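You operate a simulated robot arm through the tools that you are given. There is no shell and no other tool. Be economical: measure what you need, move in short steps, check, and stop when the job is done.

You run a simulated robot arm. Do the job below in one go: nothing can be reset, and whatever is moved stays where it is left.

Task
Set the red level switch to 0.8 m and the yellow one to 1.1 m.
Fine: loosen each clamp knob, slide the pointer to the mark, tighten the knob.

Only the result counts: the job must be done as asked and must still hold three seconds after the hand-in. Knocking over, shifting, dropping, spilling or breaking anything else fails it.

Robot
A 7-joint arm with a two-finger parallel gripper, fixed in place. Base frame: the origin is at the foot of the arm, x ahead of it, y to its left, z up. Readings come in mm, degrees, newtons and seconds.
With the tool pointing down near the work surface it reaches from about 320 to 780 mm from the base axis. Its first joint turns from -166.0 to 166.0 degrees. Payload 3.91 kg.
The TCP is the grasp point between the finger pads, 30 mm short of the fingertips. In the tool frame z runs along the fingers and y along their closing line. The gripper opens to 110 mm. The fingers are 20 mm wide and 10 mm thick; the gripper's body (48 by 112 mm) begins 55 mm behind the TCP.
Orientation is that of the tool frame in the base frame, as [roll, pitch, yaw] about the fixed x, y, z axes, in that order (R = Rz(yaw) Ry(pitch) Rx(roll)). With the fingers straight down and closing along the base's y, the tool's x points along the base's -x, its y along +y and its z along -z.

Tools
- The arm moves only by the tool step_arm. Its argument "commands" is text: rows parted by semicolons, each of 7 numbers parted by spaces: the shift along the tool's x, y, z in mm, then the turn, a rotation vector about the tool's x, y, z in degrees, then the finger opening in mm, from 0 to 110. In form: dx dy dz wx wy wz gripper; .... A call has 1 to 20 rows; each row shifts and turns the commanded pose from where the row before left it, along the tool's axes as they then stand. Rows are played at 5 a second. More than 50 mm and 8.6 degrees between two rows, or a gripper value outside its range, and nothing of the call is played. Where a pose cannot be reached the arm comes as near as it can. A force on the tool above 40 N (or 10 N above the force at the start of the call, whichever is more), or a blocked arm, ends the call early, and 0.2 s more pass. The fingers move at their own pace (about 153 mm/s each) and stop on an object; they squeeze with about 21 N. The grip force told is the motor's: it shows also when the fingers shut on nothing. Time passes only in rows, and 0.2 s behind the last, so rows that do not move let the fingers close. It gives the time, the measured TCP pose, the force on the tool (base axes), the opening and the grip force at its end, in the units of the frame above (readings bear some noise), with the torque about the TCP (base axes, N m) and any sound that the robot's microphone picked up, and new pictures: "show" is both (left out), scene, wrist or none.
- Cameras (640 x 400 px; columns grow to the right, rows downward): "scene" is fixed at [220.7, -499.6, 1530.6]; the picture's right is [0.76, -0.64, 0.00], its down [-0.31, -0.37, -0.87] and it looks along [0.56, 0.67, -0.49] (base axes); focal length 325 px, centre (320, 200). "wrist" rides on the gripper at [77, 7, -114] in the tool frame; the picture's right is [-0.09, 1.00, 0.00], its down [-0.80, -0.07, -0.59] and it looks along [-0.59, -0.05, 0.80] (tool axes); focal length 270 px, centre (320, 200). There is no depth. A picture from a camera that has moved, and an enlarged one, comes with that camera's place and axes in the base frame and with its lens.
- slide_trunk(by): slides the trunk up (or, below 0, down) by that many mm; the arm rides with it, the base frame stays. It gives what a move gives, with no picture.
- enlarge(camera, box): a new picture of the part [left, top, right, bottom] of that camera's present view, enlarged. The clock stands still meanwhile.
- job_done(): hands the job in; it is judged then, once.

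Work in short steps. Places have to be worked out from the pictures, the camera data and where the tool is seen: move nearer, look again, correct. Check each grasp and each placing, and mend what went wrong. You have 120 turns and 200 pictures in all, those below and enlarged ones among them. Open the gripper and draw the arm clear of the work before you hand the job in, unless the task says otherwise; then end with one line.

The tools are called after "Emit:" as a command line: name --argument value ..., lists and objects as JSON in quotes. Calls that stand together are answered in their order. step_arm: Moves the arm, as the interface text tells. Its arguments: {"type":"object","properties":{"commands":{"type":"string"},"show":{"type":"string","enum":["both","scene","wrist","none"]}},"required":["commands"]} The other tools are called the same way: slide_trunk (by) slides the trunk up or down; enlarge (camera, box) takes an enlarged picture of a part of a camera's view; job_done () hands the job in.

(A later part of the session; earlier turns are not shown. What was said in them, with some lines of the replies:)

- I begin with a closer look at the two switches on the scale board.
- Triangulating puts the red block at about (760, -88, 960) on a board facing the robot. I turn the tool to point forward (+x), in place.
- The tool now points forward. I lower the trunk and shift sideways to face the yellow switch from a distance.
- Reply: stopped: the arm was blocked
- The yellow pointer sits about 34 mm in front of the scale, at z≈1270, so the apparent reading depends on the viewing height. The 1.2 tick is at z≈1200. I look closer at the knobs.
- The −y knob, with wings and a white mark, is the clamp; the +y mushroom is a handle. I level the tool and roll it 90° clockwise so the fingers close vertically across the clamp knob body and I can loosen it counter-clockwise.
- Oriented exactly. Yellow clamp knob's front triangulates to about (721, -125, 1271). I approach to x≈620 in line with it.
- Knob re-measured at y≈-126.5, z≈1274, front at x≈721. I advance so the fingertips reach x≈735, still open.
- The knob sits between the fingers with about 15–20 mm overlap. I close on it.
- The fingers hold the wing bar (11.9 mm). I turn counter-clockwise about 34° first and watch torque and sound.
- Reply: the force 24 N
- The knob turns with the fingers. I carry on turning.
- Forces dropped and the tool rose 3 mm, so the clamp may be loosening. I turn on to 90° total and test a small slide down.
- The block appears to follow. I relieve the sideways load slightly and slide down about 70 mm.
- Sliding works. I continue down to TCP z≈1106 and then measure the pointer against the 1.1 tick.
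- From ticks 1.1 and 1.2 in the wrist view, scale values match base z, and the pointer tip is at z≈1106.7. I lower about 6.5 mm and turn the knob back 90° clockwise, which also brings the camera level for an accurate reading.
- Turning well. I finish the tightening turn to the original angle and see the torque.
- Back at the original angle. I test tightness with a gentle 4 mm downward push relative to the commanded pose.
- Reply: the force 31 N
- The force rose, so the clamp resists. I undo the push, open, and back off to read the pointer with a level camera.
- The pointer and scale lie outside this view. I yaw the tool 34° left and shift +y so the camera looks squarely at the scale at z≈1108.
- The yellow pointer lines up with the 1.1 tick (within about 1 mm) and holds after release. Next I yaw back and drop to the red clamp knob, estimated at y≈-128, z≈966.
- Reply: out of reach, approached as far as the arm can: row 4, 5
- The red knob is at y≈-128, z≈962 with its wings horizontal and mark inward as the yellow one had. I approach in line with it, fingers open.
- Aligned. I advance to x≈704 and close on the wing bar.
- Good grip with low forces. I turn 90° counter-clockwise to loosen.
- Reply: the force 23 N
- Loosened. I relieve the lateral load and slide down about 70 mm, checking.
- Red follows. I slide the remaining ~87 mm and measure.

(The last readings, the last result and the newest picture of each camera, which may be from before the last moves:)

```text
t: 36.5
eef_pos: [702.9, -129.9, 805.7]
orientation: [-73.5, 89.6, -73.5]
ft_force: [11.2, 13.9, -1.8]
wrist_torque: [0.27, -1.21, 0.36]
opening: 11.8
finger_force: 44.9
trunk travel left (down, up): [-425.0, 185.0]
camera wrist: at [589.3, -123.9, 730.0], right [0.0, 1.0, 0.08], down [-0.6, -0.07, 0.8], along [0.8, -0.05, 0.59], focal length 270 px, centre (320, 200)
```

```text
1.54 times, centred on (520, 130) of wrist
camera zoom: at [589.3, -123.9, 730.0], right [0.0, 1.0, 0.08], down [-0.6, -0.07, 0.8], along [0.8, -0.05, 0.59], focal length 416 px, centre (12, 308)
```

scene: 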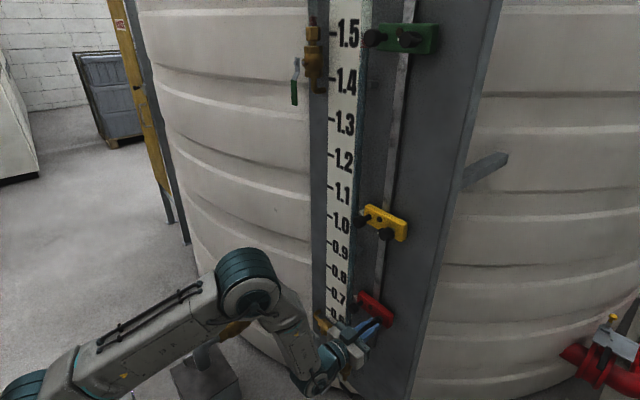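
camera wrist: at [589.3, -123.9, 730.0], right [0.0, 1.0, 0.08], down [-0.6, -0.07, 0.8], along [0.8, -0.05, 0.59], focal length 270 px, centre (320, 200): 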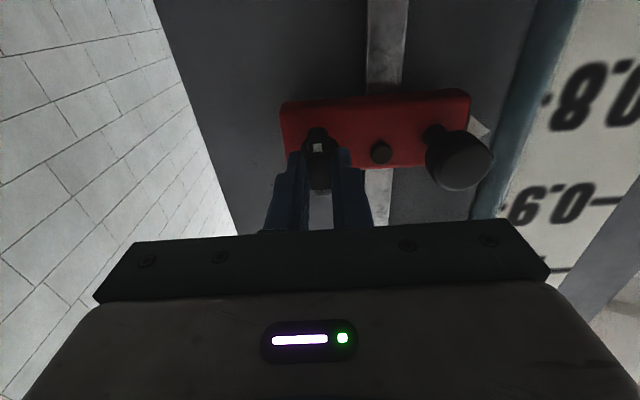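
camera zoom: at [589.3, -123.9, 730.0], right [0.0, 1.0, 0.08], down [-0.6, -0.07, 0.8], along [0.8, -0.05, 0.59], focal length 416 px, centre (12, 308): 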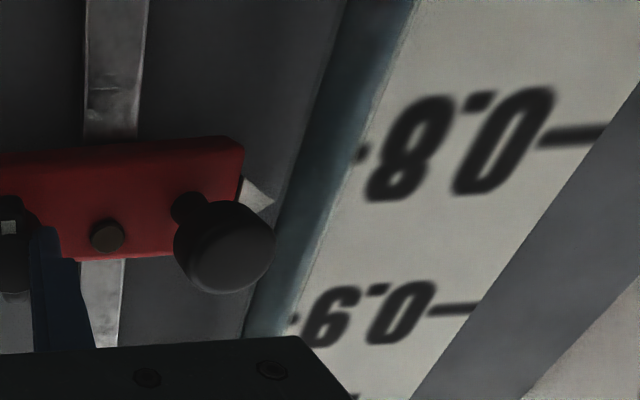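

By comparison with the yellow view, red is within roughly 1–2 mm of 0.8. I lower 1 mm and tighten by 90° clockwise.

Emit:
step_arm --commands "1 0 0 0 0 0 8;0 0 0 0 0 8.5 8;0 0 0 0 0 8.5 8;0 0 0 0 0 8.5 8;0 0 0 0 0 8.5 8;0 0 0 0 0 8.5 8;0 0 0 0 0 8.5 8;0 0 0 0 0 8.5 8;0 0 0 0 0 8.5 8;0 0 0 0 0 8.5 8;0 0 0 0 0 8.5 8;0 0 0 0 0 5 8;0 0 0 0 0 0 8" --show "wrist"

```text
t: 39.3
eef_pos: [702.1, -130.0, 804.3]
orientation: [90.1, 0.3, 89.8]
ft_force: [2.2, 10.3, -4.1]
wrist_torque: [0.01, 0.16, 0.71]
opening: 11.7
finger_force: 44.5
trunk travel left (down, up): [-425.0, 185.0]
camera wrist: at [589.3, -53.2, 812.6], right [0.0, -0.08, 1.0], down [-0.6, -0.8, -0.07], along [0.8, -0.59, -0.05], focal length 270 px, centre (320, 200)
```

wrist: 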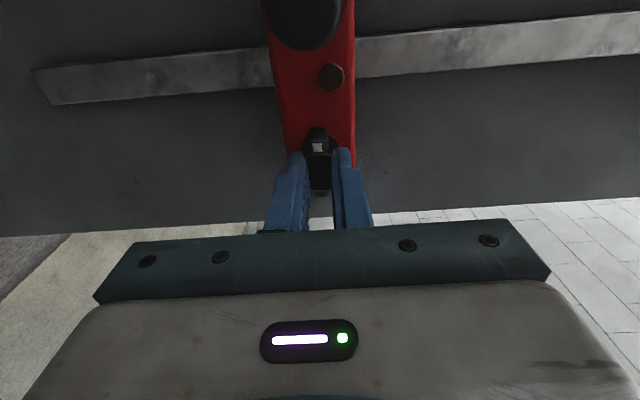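

Tightened. I open, back away and yaw to read the red pointer with the camera level.

Emit:
step_arm --commands "0 0 0 0 0 0 40;0 0 0 0 0 0 70;0 0 -30 0 0 0 70;0 0 -40 0 0 0 70;0 0 -40 0 0 0 70;0 0 -40 0 0 0 70;45 0 0 0 8.5 0 70;45 0 0 0 8.5 0 70;0 0 0 0 8.5 0 70;0 0 0 0 8.5 0 70;0 0 0 0 0 0 70"

Emit:
enlarge --camera "wrist" --box '[220, 60, 460, 210]'

```text
t: 41.7
eef_pos: [545.6, -42.0, 805.1]
orientation: [90.2, 0.3, 123.9]
ft_force: [-0.1, -0.3, -0.6]
wrist_torque: [-0.04, -0.03, 0.05]
opening: 69.8
finger_force: 0.1
trunk travel left (down, up): [-425.0, 185.0]
camera wrist: at [408.5, -42.1, 813.5], right [0.05, -0.07, 1.0], down [-0.05, -1.0, -0.06], along [1.0, -0.04, -0.05], focal length 270 px, centre (320, 200)
```

scene: 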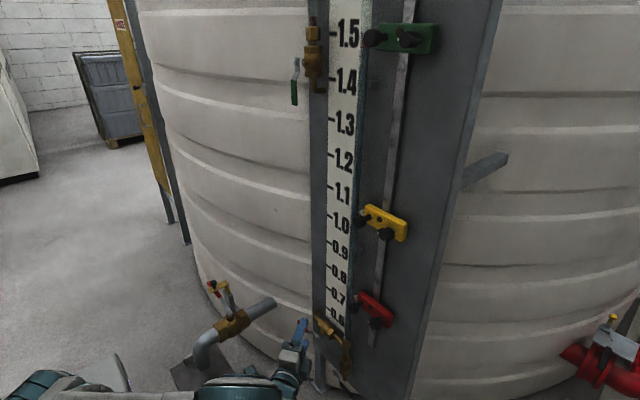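
wrist: 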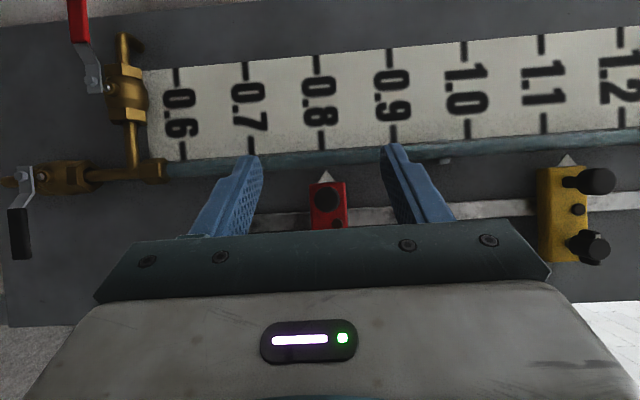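

```text
2.67 times, centred on (340, 135) of wrist
camera zoom: at [408.5, -42.1, 813.5], right [0.05, -0.07, 1.0], down [-0.05, -1.0, -0.06], along [1.0, -0.04, -0.05], focal length 721 px, centre (267, 373)
```

zoom: 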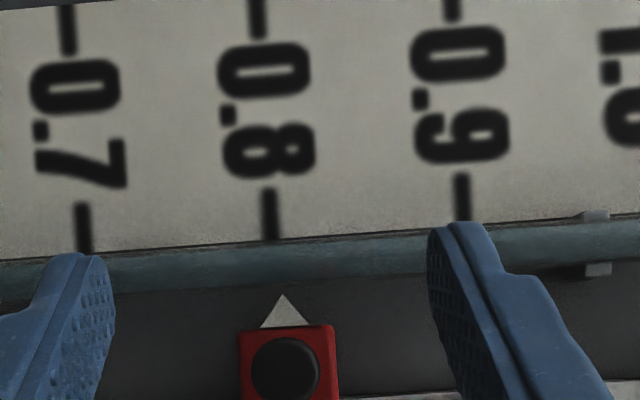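

The red pointer reads about 805 (5 mm high) after allowing for parallax. I go back in front of its knob to correct.

Emit:
step_arm --commands "0 0 0 0 -8.5 0 70;0 0 0 0 -8.5 0 70;0 0 0 0 -8.5 0 70;0 0 0 0 -8.5 0 70;-43 0 0 0 0 0 70;-43 0 0 0 0 0 70;0 0 30 0 0 0 70;0 0 30 0 0 0 70;0 0 0 0 0 0 70" --show "wrist"

Emit:
enlarge --camera "wrist" --box '[200, 50, 456, 210]'

```text
t: 43.7
eef_pos: [606.0, -128.8, 804.5]
orientation: [89.9, 0.3, 89.7]
ft_force: [-0.2, -0.3, 0.3]
wrist_torque: [0.0, 0.03, -0.01]
opening: 70.0
finger_force: 0.1
trunk travel left (down, up): [-425.0, 185.0]
camera wrist: at [493.0, -51.3, 812.0], right [0.0, -0.08, 1.0], down [-0.6, -0.8, -0.07], along [0.8, -0.59, -0.05], focal length 270 px, centre (320, 200)
```

wrist: 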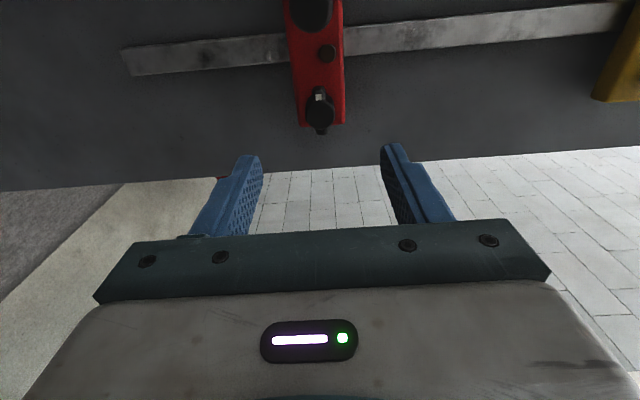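

```text
2.50 times, centred on (328, 130) of wrist
camera zoom: at [493.0, -51.3, 812.0], right [0.0, -0.08, 1.0], down [-0.6, -0.8, -0.07], along [0.8, -0.59, -0.05], focal length 676 px, centre (300, 375)
```

zoom: 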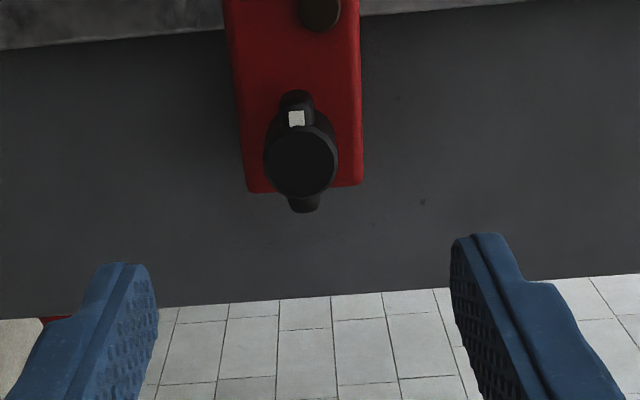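

The knob is at (·, -127.6, 805). I advance, grip, and loosen again.

Emit:
step_arm --commands "1.5 0 35 0 0 0 70;0 0 35 0 0 0 70;0 0 28 0 0 0 70;0 0 0 0 0 0 30;0 0 0 0 0 0 8;0 0 0 0 0 0 8;0 0 0 0 0 0 8" --show "wrist"

Emit:
step_arm --commands "0 0 0 0 0 -8.5 8;0 0 0 0 0 -8.5 8;0 0 0 0 0 -8.5 8;0 0 0 0 0 -8.5 8;0 0 0 0 0 -8.5 8;0 0 0 0 0 -8.5 8;0 0 0 0 0 -8.5 8;0 0 0 0 0 -8.5 8;0 0 0 0 0 -8.5 8;0 0 0 0 0 -8.5 8;0 0 0 0 0 -5 8;0 0 0 0 0 0 8" --show "wrist"

Emit:
enlarge --camera "wrist" --box '[400, 0, 640, 260]'

```text
t: 45.3
eef_pos: [705.0, -126.1, 804.8]
orientation: [90.0, 0.5, 90.0]
ft_force: [-0.6, 1.6, -10.3]
wrist_torque: [0.01, 0.3, -0.05]
opening: 11.8
finger_force: 45.3
trunk travel left (down, up): [-425.0, 185.0]
camera wrist: at [591.5, -49.5, 813.1], right [0.0, -0.08, 1.0], down [-0.6, -0.8, -0.07], along [0.8, -0.59, -0.05], focal length 270 px, centre (320, 200)
```

wrist: 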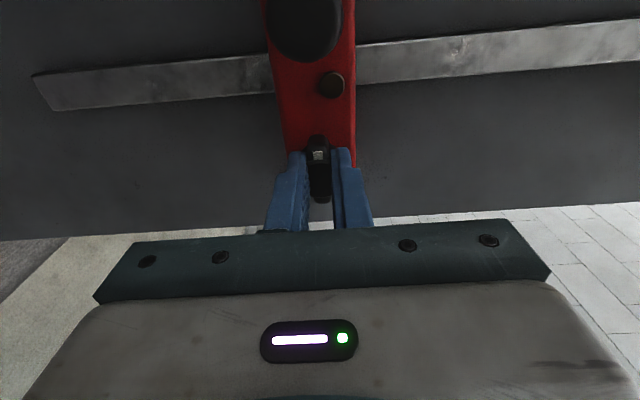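

```text
t: 47.9
eef_pos: [704.7, -129.5, 806.9]
orientation: [-50.3, 89.5, -50.8]
ft_force: [16.1, -23.8, 2.3]
wrist_torque: [0.32, -0.89, -0.09]
opening: 11.7
finger_force: 45.2
trunk travel left (down, up): [-425.0, 185.0]
camera wrist: at [591.7, -122.9, 730.4], right [0.01, 1.0, 0.08], down [-0.6, -0.06, 0.8], along [0.8, -0.05, 0.6], focal length 270 px, centre (320, 200)
```

wrist: 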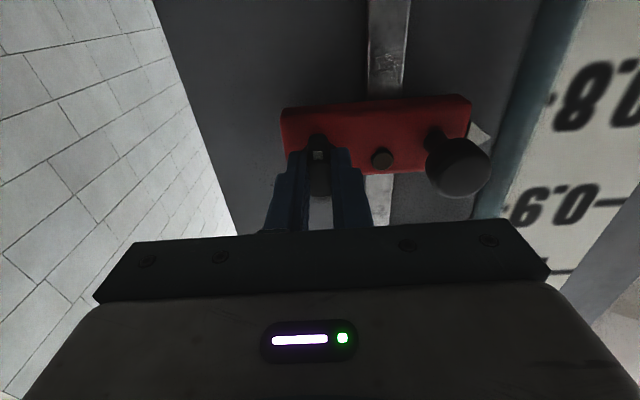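

```text
1.54 times, centred on (520, 130) of wrist
camera zoom: at [591.7, -122.9, 730.4], right [0.01, 1.0, 0.08], down [-0.6, -0.06, 0.8], along [0.8, -0.05, 0.6], focal length 416 px, centre (12, 308)
```

zoom: 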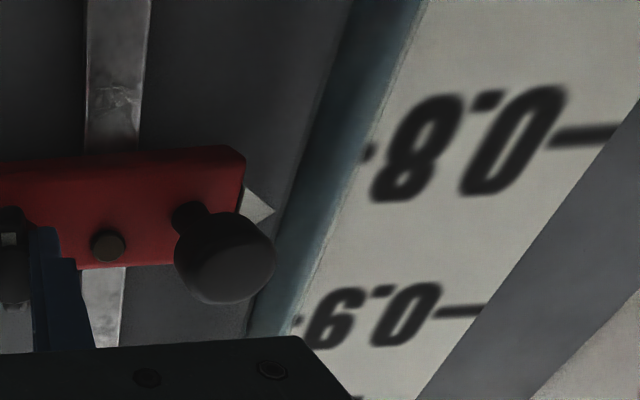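

Pointer is around 805.5 now with a better-centred grip. I slide down 5.5 mm (easing the sideways load) and tighten.

Emit:
step_arm --commands "0 -3 0 0 0 0 8;3 0 0 0 0 0 8;2.5 0 0 0 0 0 8;0 0 0 0 0 0 8;0 0 0 0 0 0 8" --show "wrist"

Emit:
enlarge --camera "wrist" --box '[400, 0, 640, 260]'

```text
t: 49.1
eef_pos: [703.9, -130.0, 797.5]
orientation: [-74.3, 89.8, -74.4]
ft_force: [20.1, -17.4, 0.7]
wrist_torque: [0.24, -0.81, -0.2]
opening: 11.8
finger_force: 44.9
trunk travel left (down, up): [-425.0, 185.0]
camera wrist: at [591.2, -123.4, 723.6], right [0.0, 1.0, 0.08], down [-0.6, -0.07, 0.8], along [0.8, -0.05, 0.59], focal length 270 px, centre (320, 200)
```

wrist: 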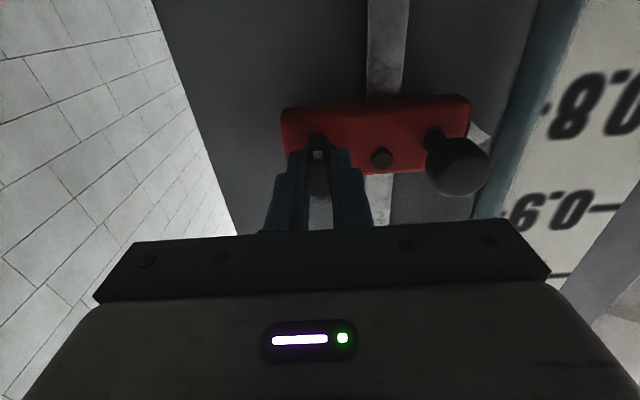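

```text
1.54 times, centred on (520, 130) of wrist
camera zoom: at [591.2, -123.4, 723.6], right [0.0, 1.0, 0.08], down [-0.6, -0.07, 0.8], along [0.8, -0.05, 0.59], focal length 416 px, centre (12, 308)
```

zoom: 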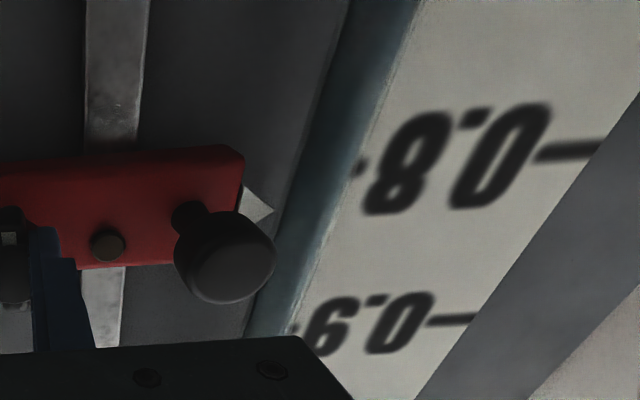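

Pointer is now about 799–800. I tighten by 90° clockwise.

Emit:
step_arm --commands "0 0 0 0 0 8.5 8;0 0 0 0 0 8.5 8;0 0 0 0 0 8.5 8;0 0 0 0 0 8.5 8;0 0 0 0 0 8.5 8;0 0 0 0 0 8.5 8;0 0 0 0 0 8.5 8;0 0 0 0 0 8.5 8;0 0 0 0 0 8.5 8;0 0 0 0 0 8.5 8;0 0 0 0 0 5 8;0 0 0 0 0 0 8" --show "wrist"

Emit:
step_arm --commands "0 0 0 0 0 0 40;0 0 0 0 0 0 70;0 0 -30 0 0 0 70;0 0 -40 0 0 0 70;0 0 -40 0 0 0 70;0 0 -40 0 0 0 70;45 0 0 0 8.5 0 70;45 0 0 0 8.5 0 70;0 0 0 0 8.5 0 70;0 -4 0 0 8.5 0 70;0 0 0 0 0 0 70" --show "wrist"

Emit:
enlarge --camera "wrist" --box '[220, 60, 460, 210]'

```text
t: 51.7
eef_pos: [703.4, -126.3, 799.2]
orientation: [89.9, 0.2, 90.0]
ft_force: [19.7, 13.6, 12.6]
wrist_torque: [-0.07, -0.08, 0.38]
opening: 11.9
finger_force: 44.8
trunk travel left (down, up): [-425.0, 185.0]
camera wrist: at [590.9, -50.2, 808.0], right [0.0, -0.08, 1.0], down [-0.59, -0.8, -0.07], along [0.8, -0.59, -0.05], focal length 270 px, centre (320, 200)
```

wrist: 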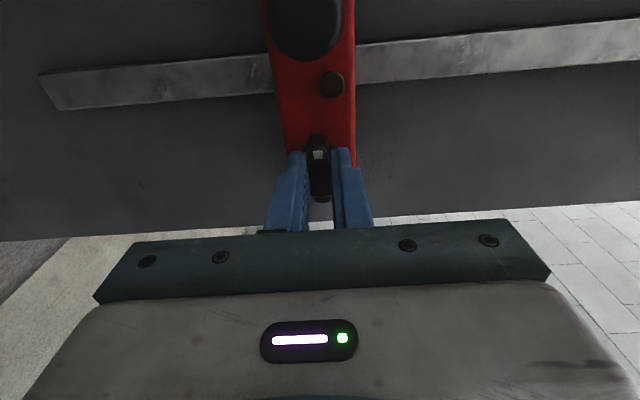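

```text
t: 54.1
eef_pos: [547.9, -40.8, 794.2]
orientation: [90.1, 0.4, 123.9]
ft_force: [0.2, 0.7, -0.2]
wrist_torque: [0.0, 0.02, -0.01]
opening: 70.1
finger_force: 0.1
trunk travel left (down, up): [-425.0, 185.0]
camera wrist: at [409.9, -39.7, 803.1], right [0.05, -0.07, 1.0], down [-0.05, -1.0, -0.06], along [1.0, -0.04, -0.05], focal length 270 px, centre (320, 200)
```

wrist: 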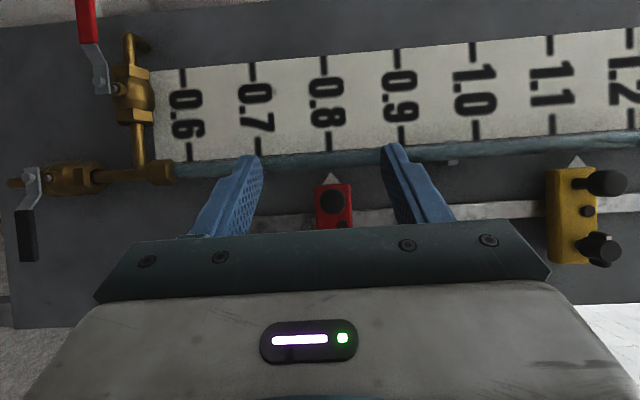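

```text
2.67 times, centred on (340, 135) of wrist
camera zoom: at [409.9, -39.7, 803.1], right [0.05, -0.07, 1.0], down [-0.05, -1.0, -0.06], along [1.0, -0.04, -0.05], focal length 721 px, centre (267, 373)
```

zoom: 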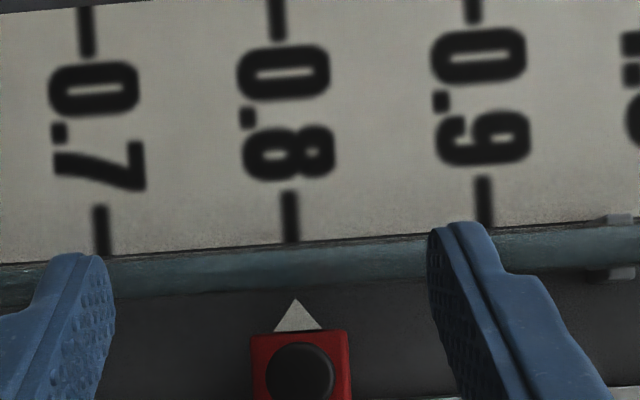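

Red now lines up with 0.8 to within a millimetre. I draw back and check both knobs' final angles in the scene view.

Emit:
step_arm --commands "0 0 0 0 -8.5 0 110;0 0 0 0 -8.5 0 110;0 0 0 0 -8.5 0 110;0 0 0 0 -8.5 0 110;0 0 -20 0 0 0 110;0 0 0 0 0 0 110"

Emit:
enlarge --camera "scene" --box '[310, 190, 438, 270]'

Emit:
enlarge --camera "scene" --box '[310, 270, 438, 350]'

```text
t: 55.5
eef_pos: [527.5, -39.6, 796.4]
orientation: [90.0, 0.4, 89.8]
ft_force: [0.4, -0.2, 0.5]
wrist_torque: [0.01, -0.01, 0.02]
opening: 109.9
finger_force: 0.1
trunk travel left (down, up): [-425.0, 185.0]
camera wrist: at [413.3, 37.8, 803.3], right [0.0, -0.08, 1.0], down [-0.6, -0.8, -0.07], along [0.8, -0.6, -0.05], focal length 270 px, centre (320, 200)
```

scene: 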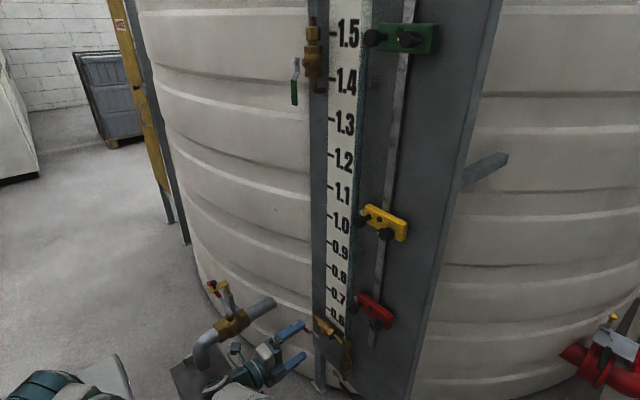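
wrist: 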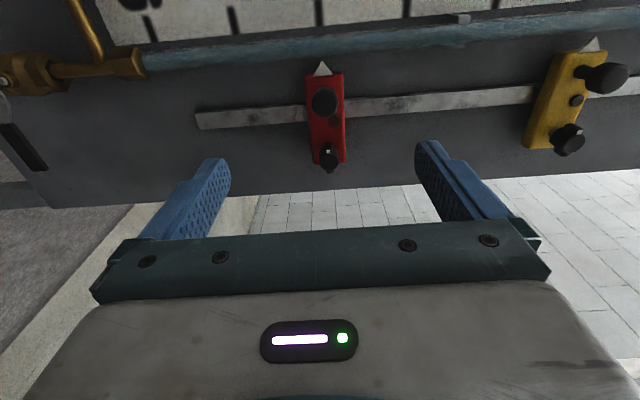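

```text
5.00 times, centred on (374, 230) of scene
camera zoom: at [220.7, -499.6, 1530.6], right [0.76, -0.64, 0.0], down [-0.31, -0.37, -0.87], along [0.56, 0.67, -0.49], focal length 1625 px, centre (50, 50)
```

zoom: 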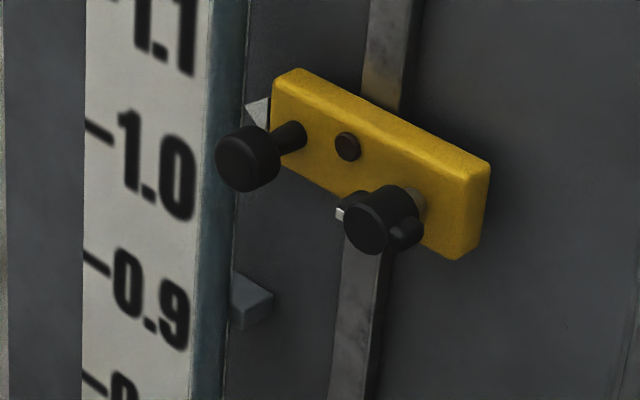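

```text
5.00 times, centred on (374, 310) of scene
camera zoom: at [220.7, -499.6, 1530.6], right [0.76, -0.64, 0.0], down [-0.31, -0.37, -0.87], along [0.56, 0.67, -0.49], focal length 1625 px, centre (50, -350)
```

zoom: 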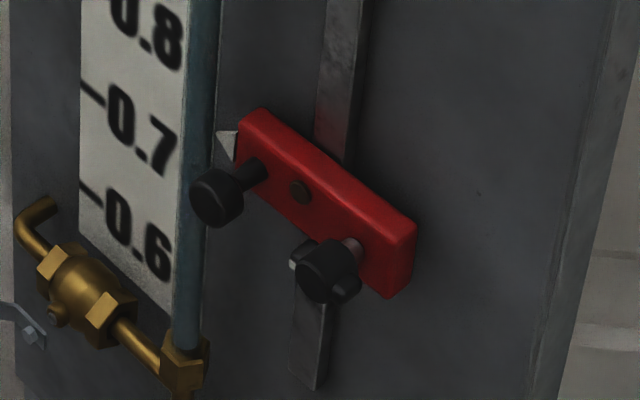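

Both knobs are back at their original tightened angle, the pointers are at their marks, and the arm is clear with the gripper open. I hand in.

Emit:
job_done

```text
The job is handed in.
```

I set the red level switch to 0.8 m and the yellow one to 1.1 m, each within about 1 mm as read by the level wrist camera, with both clamp knobs turned back to their original tightened angle.
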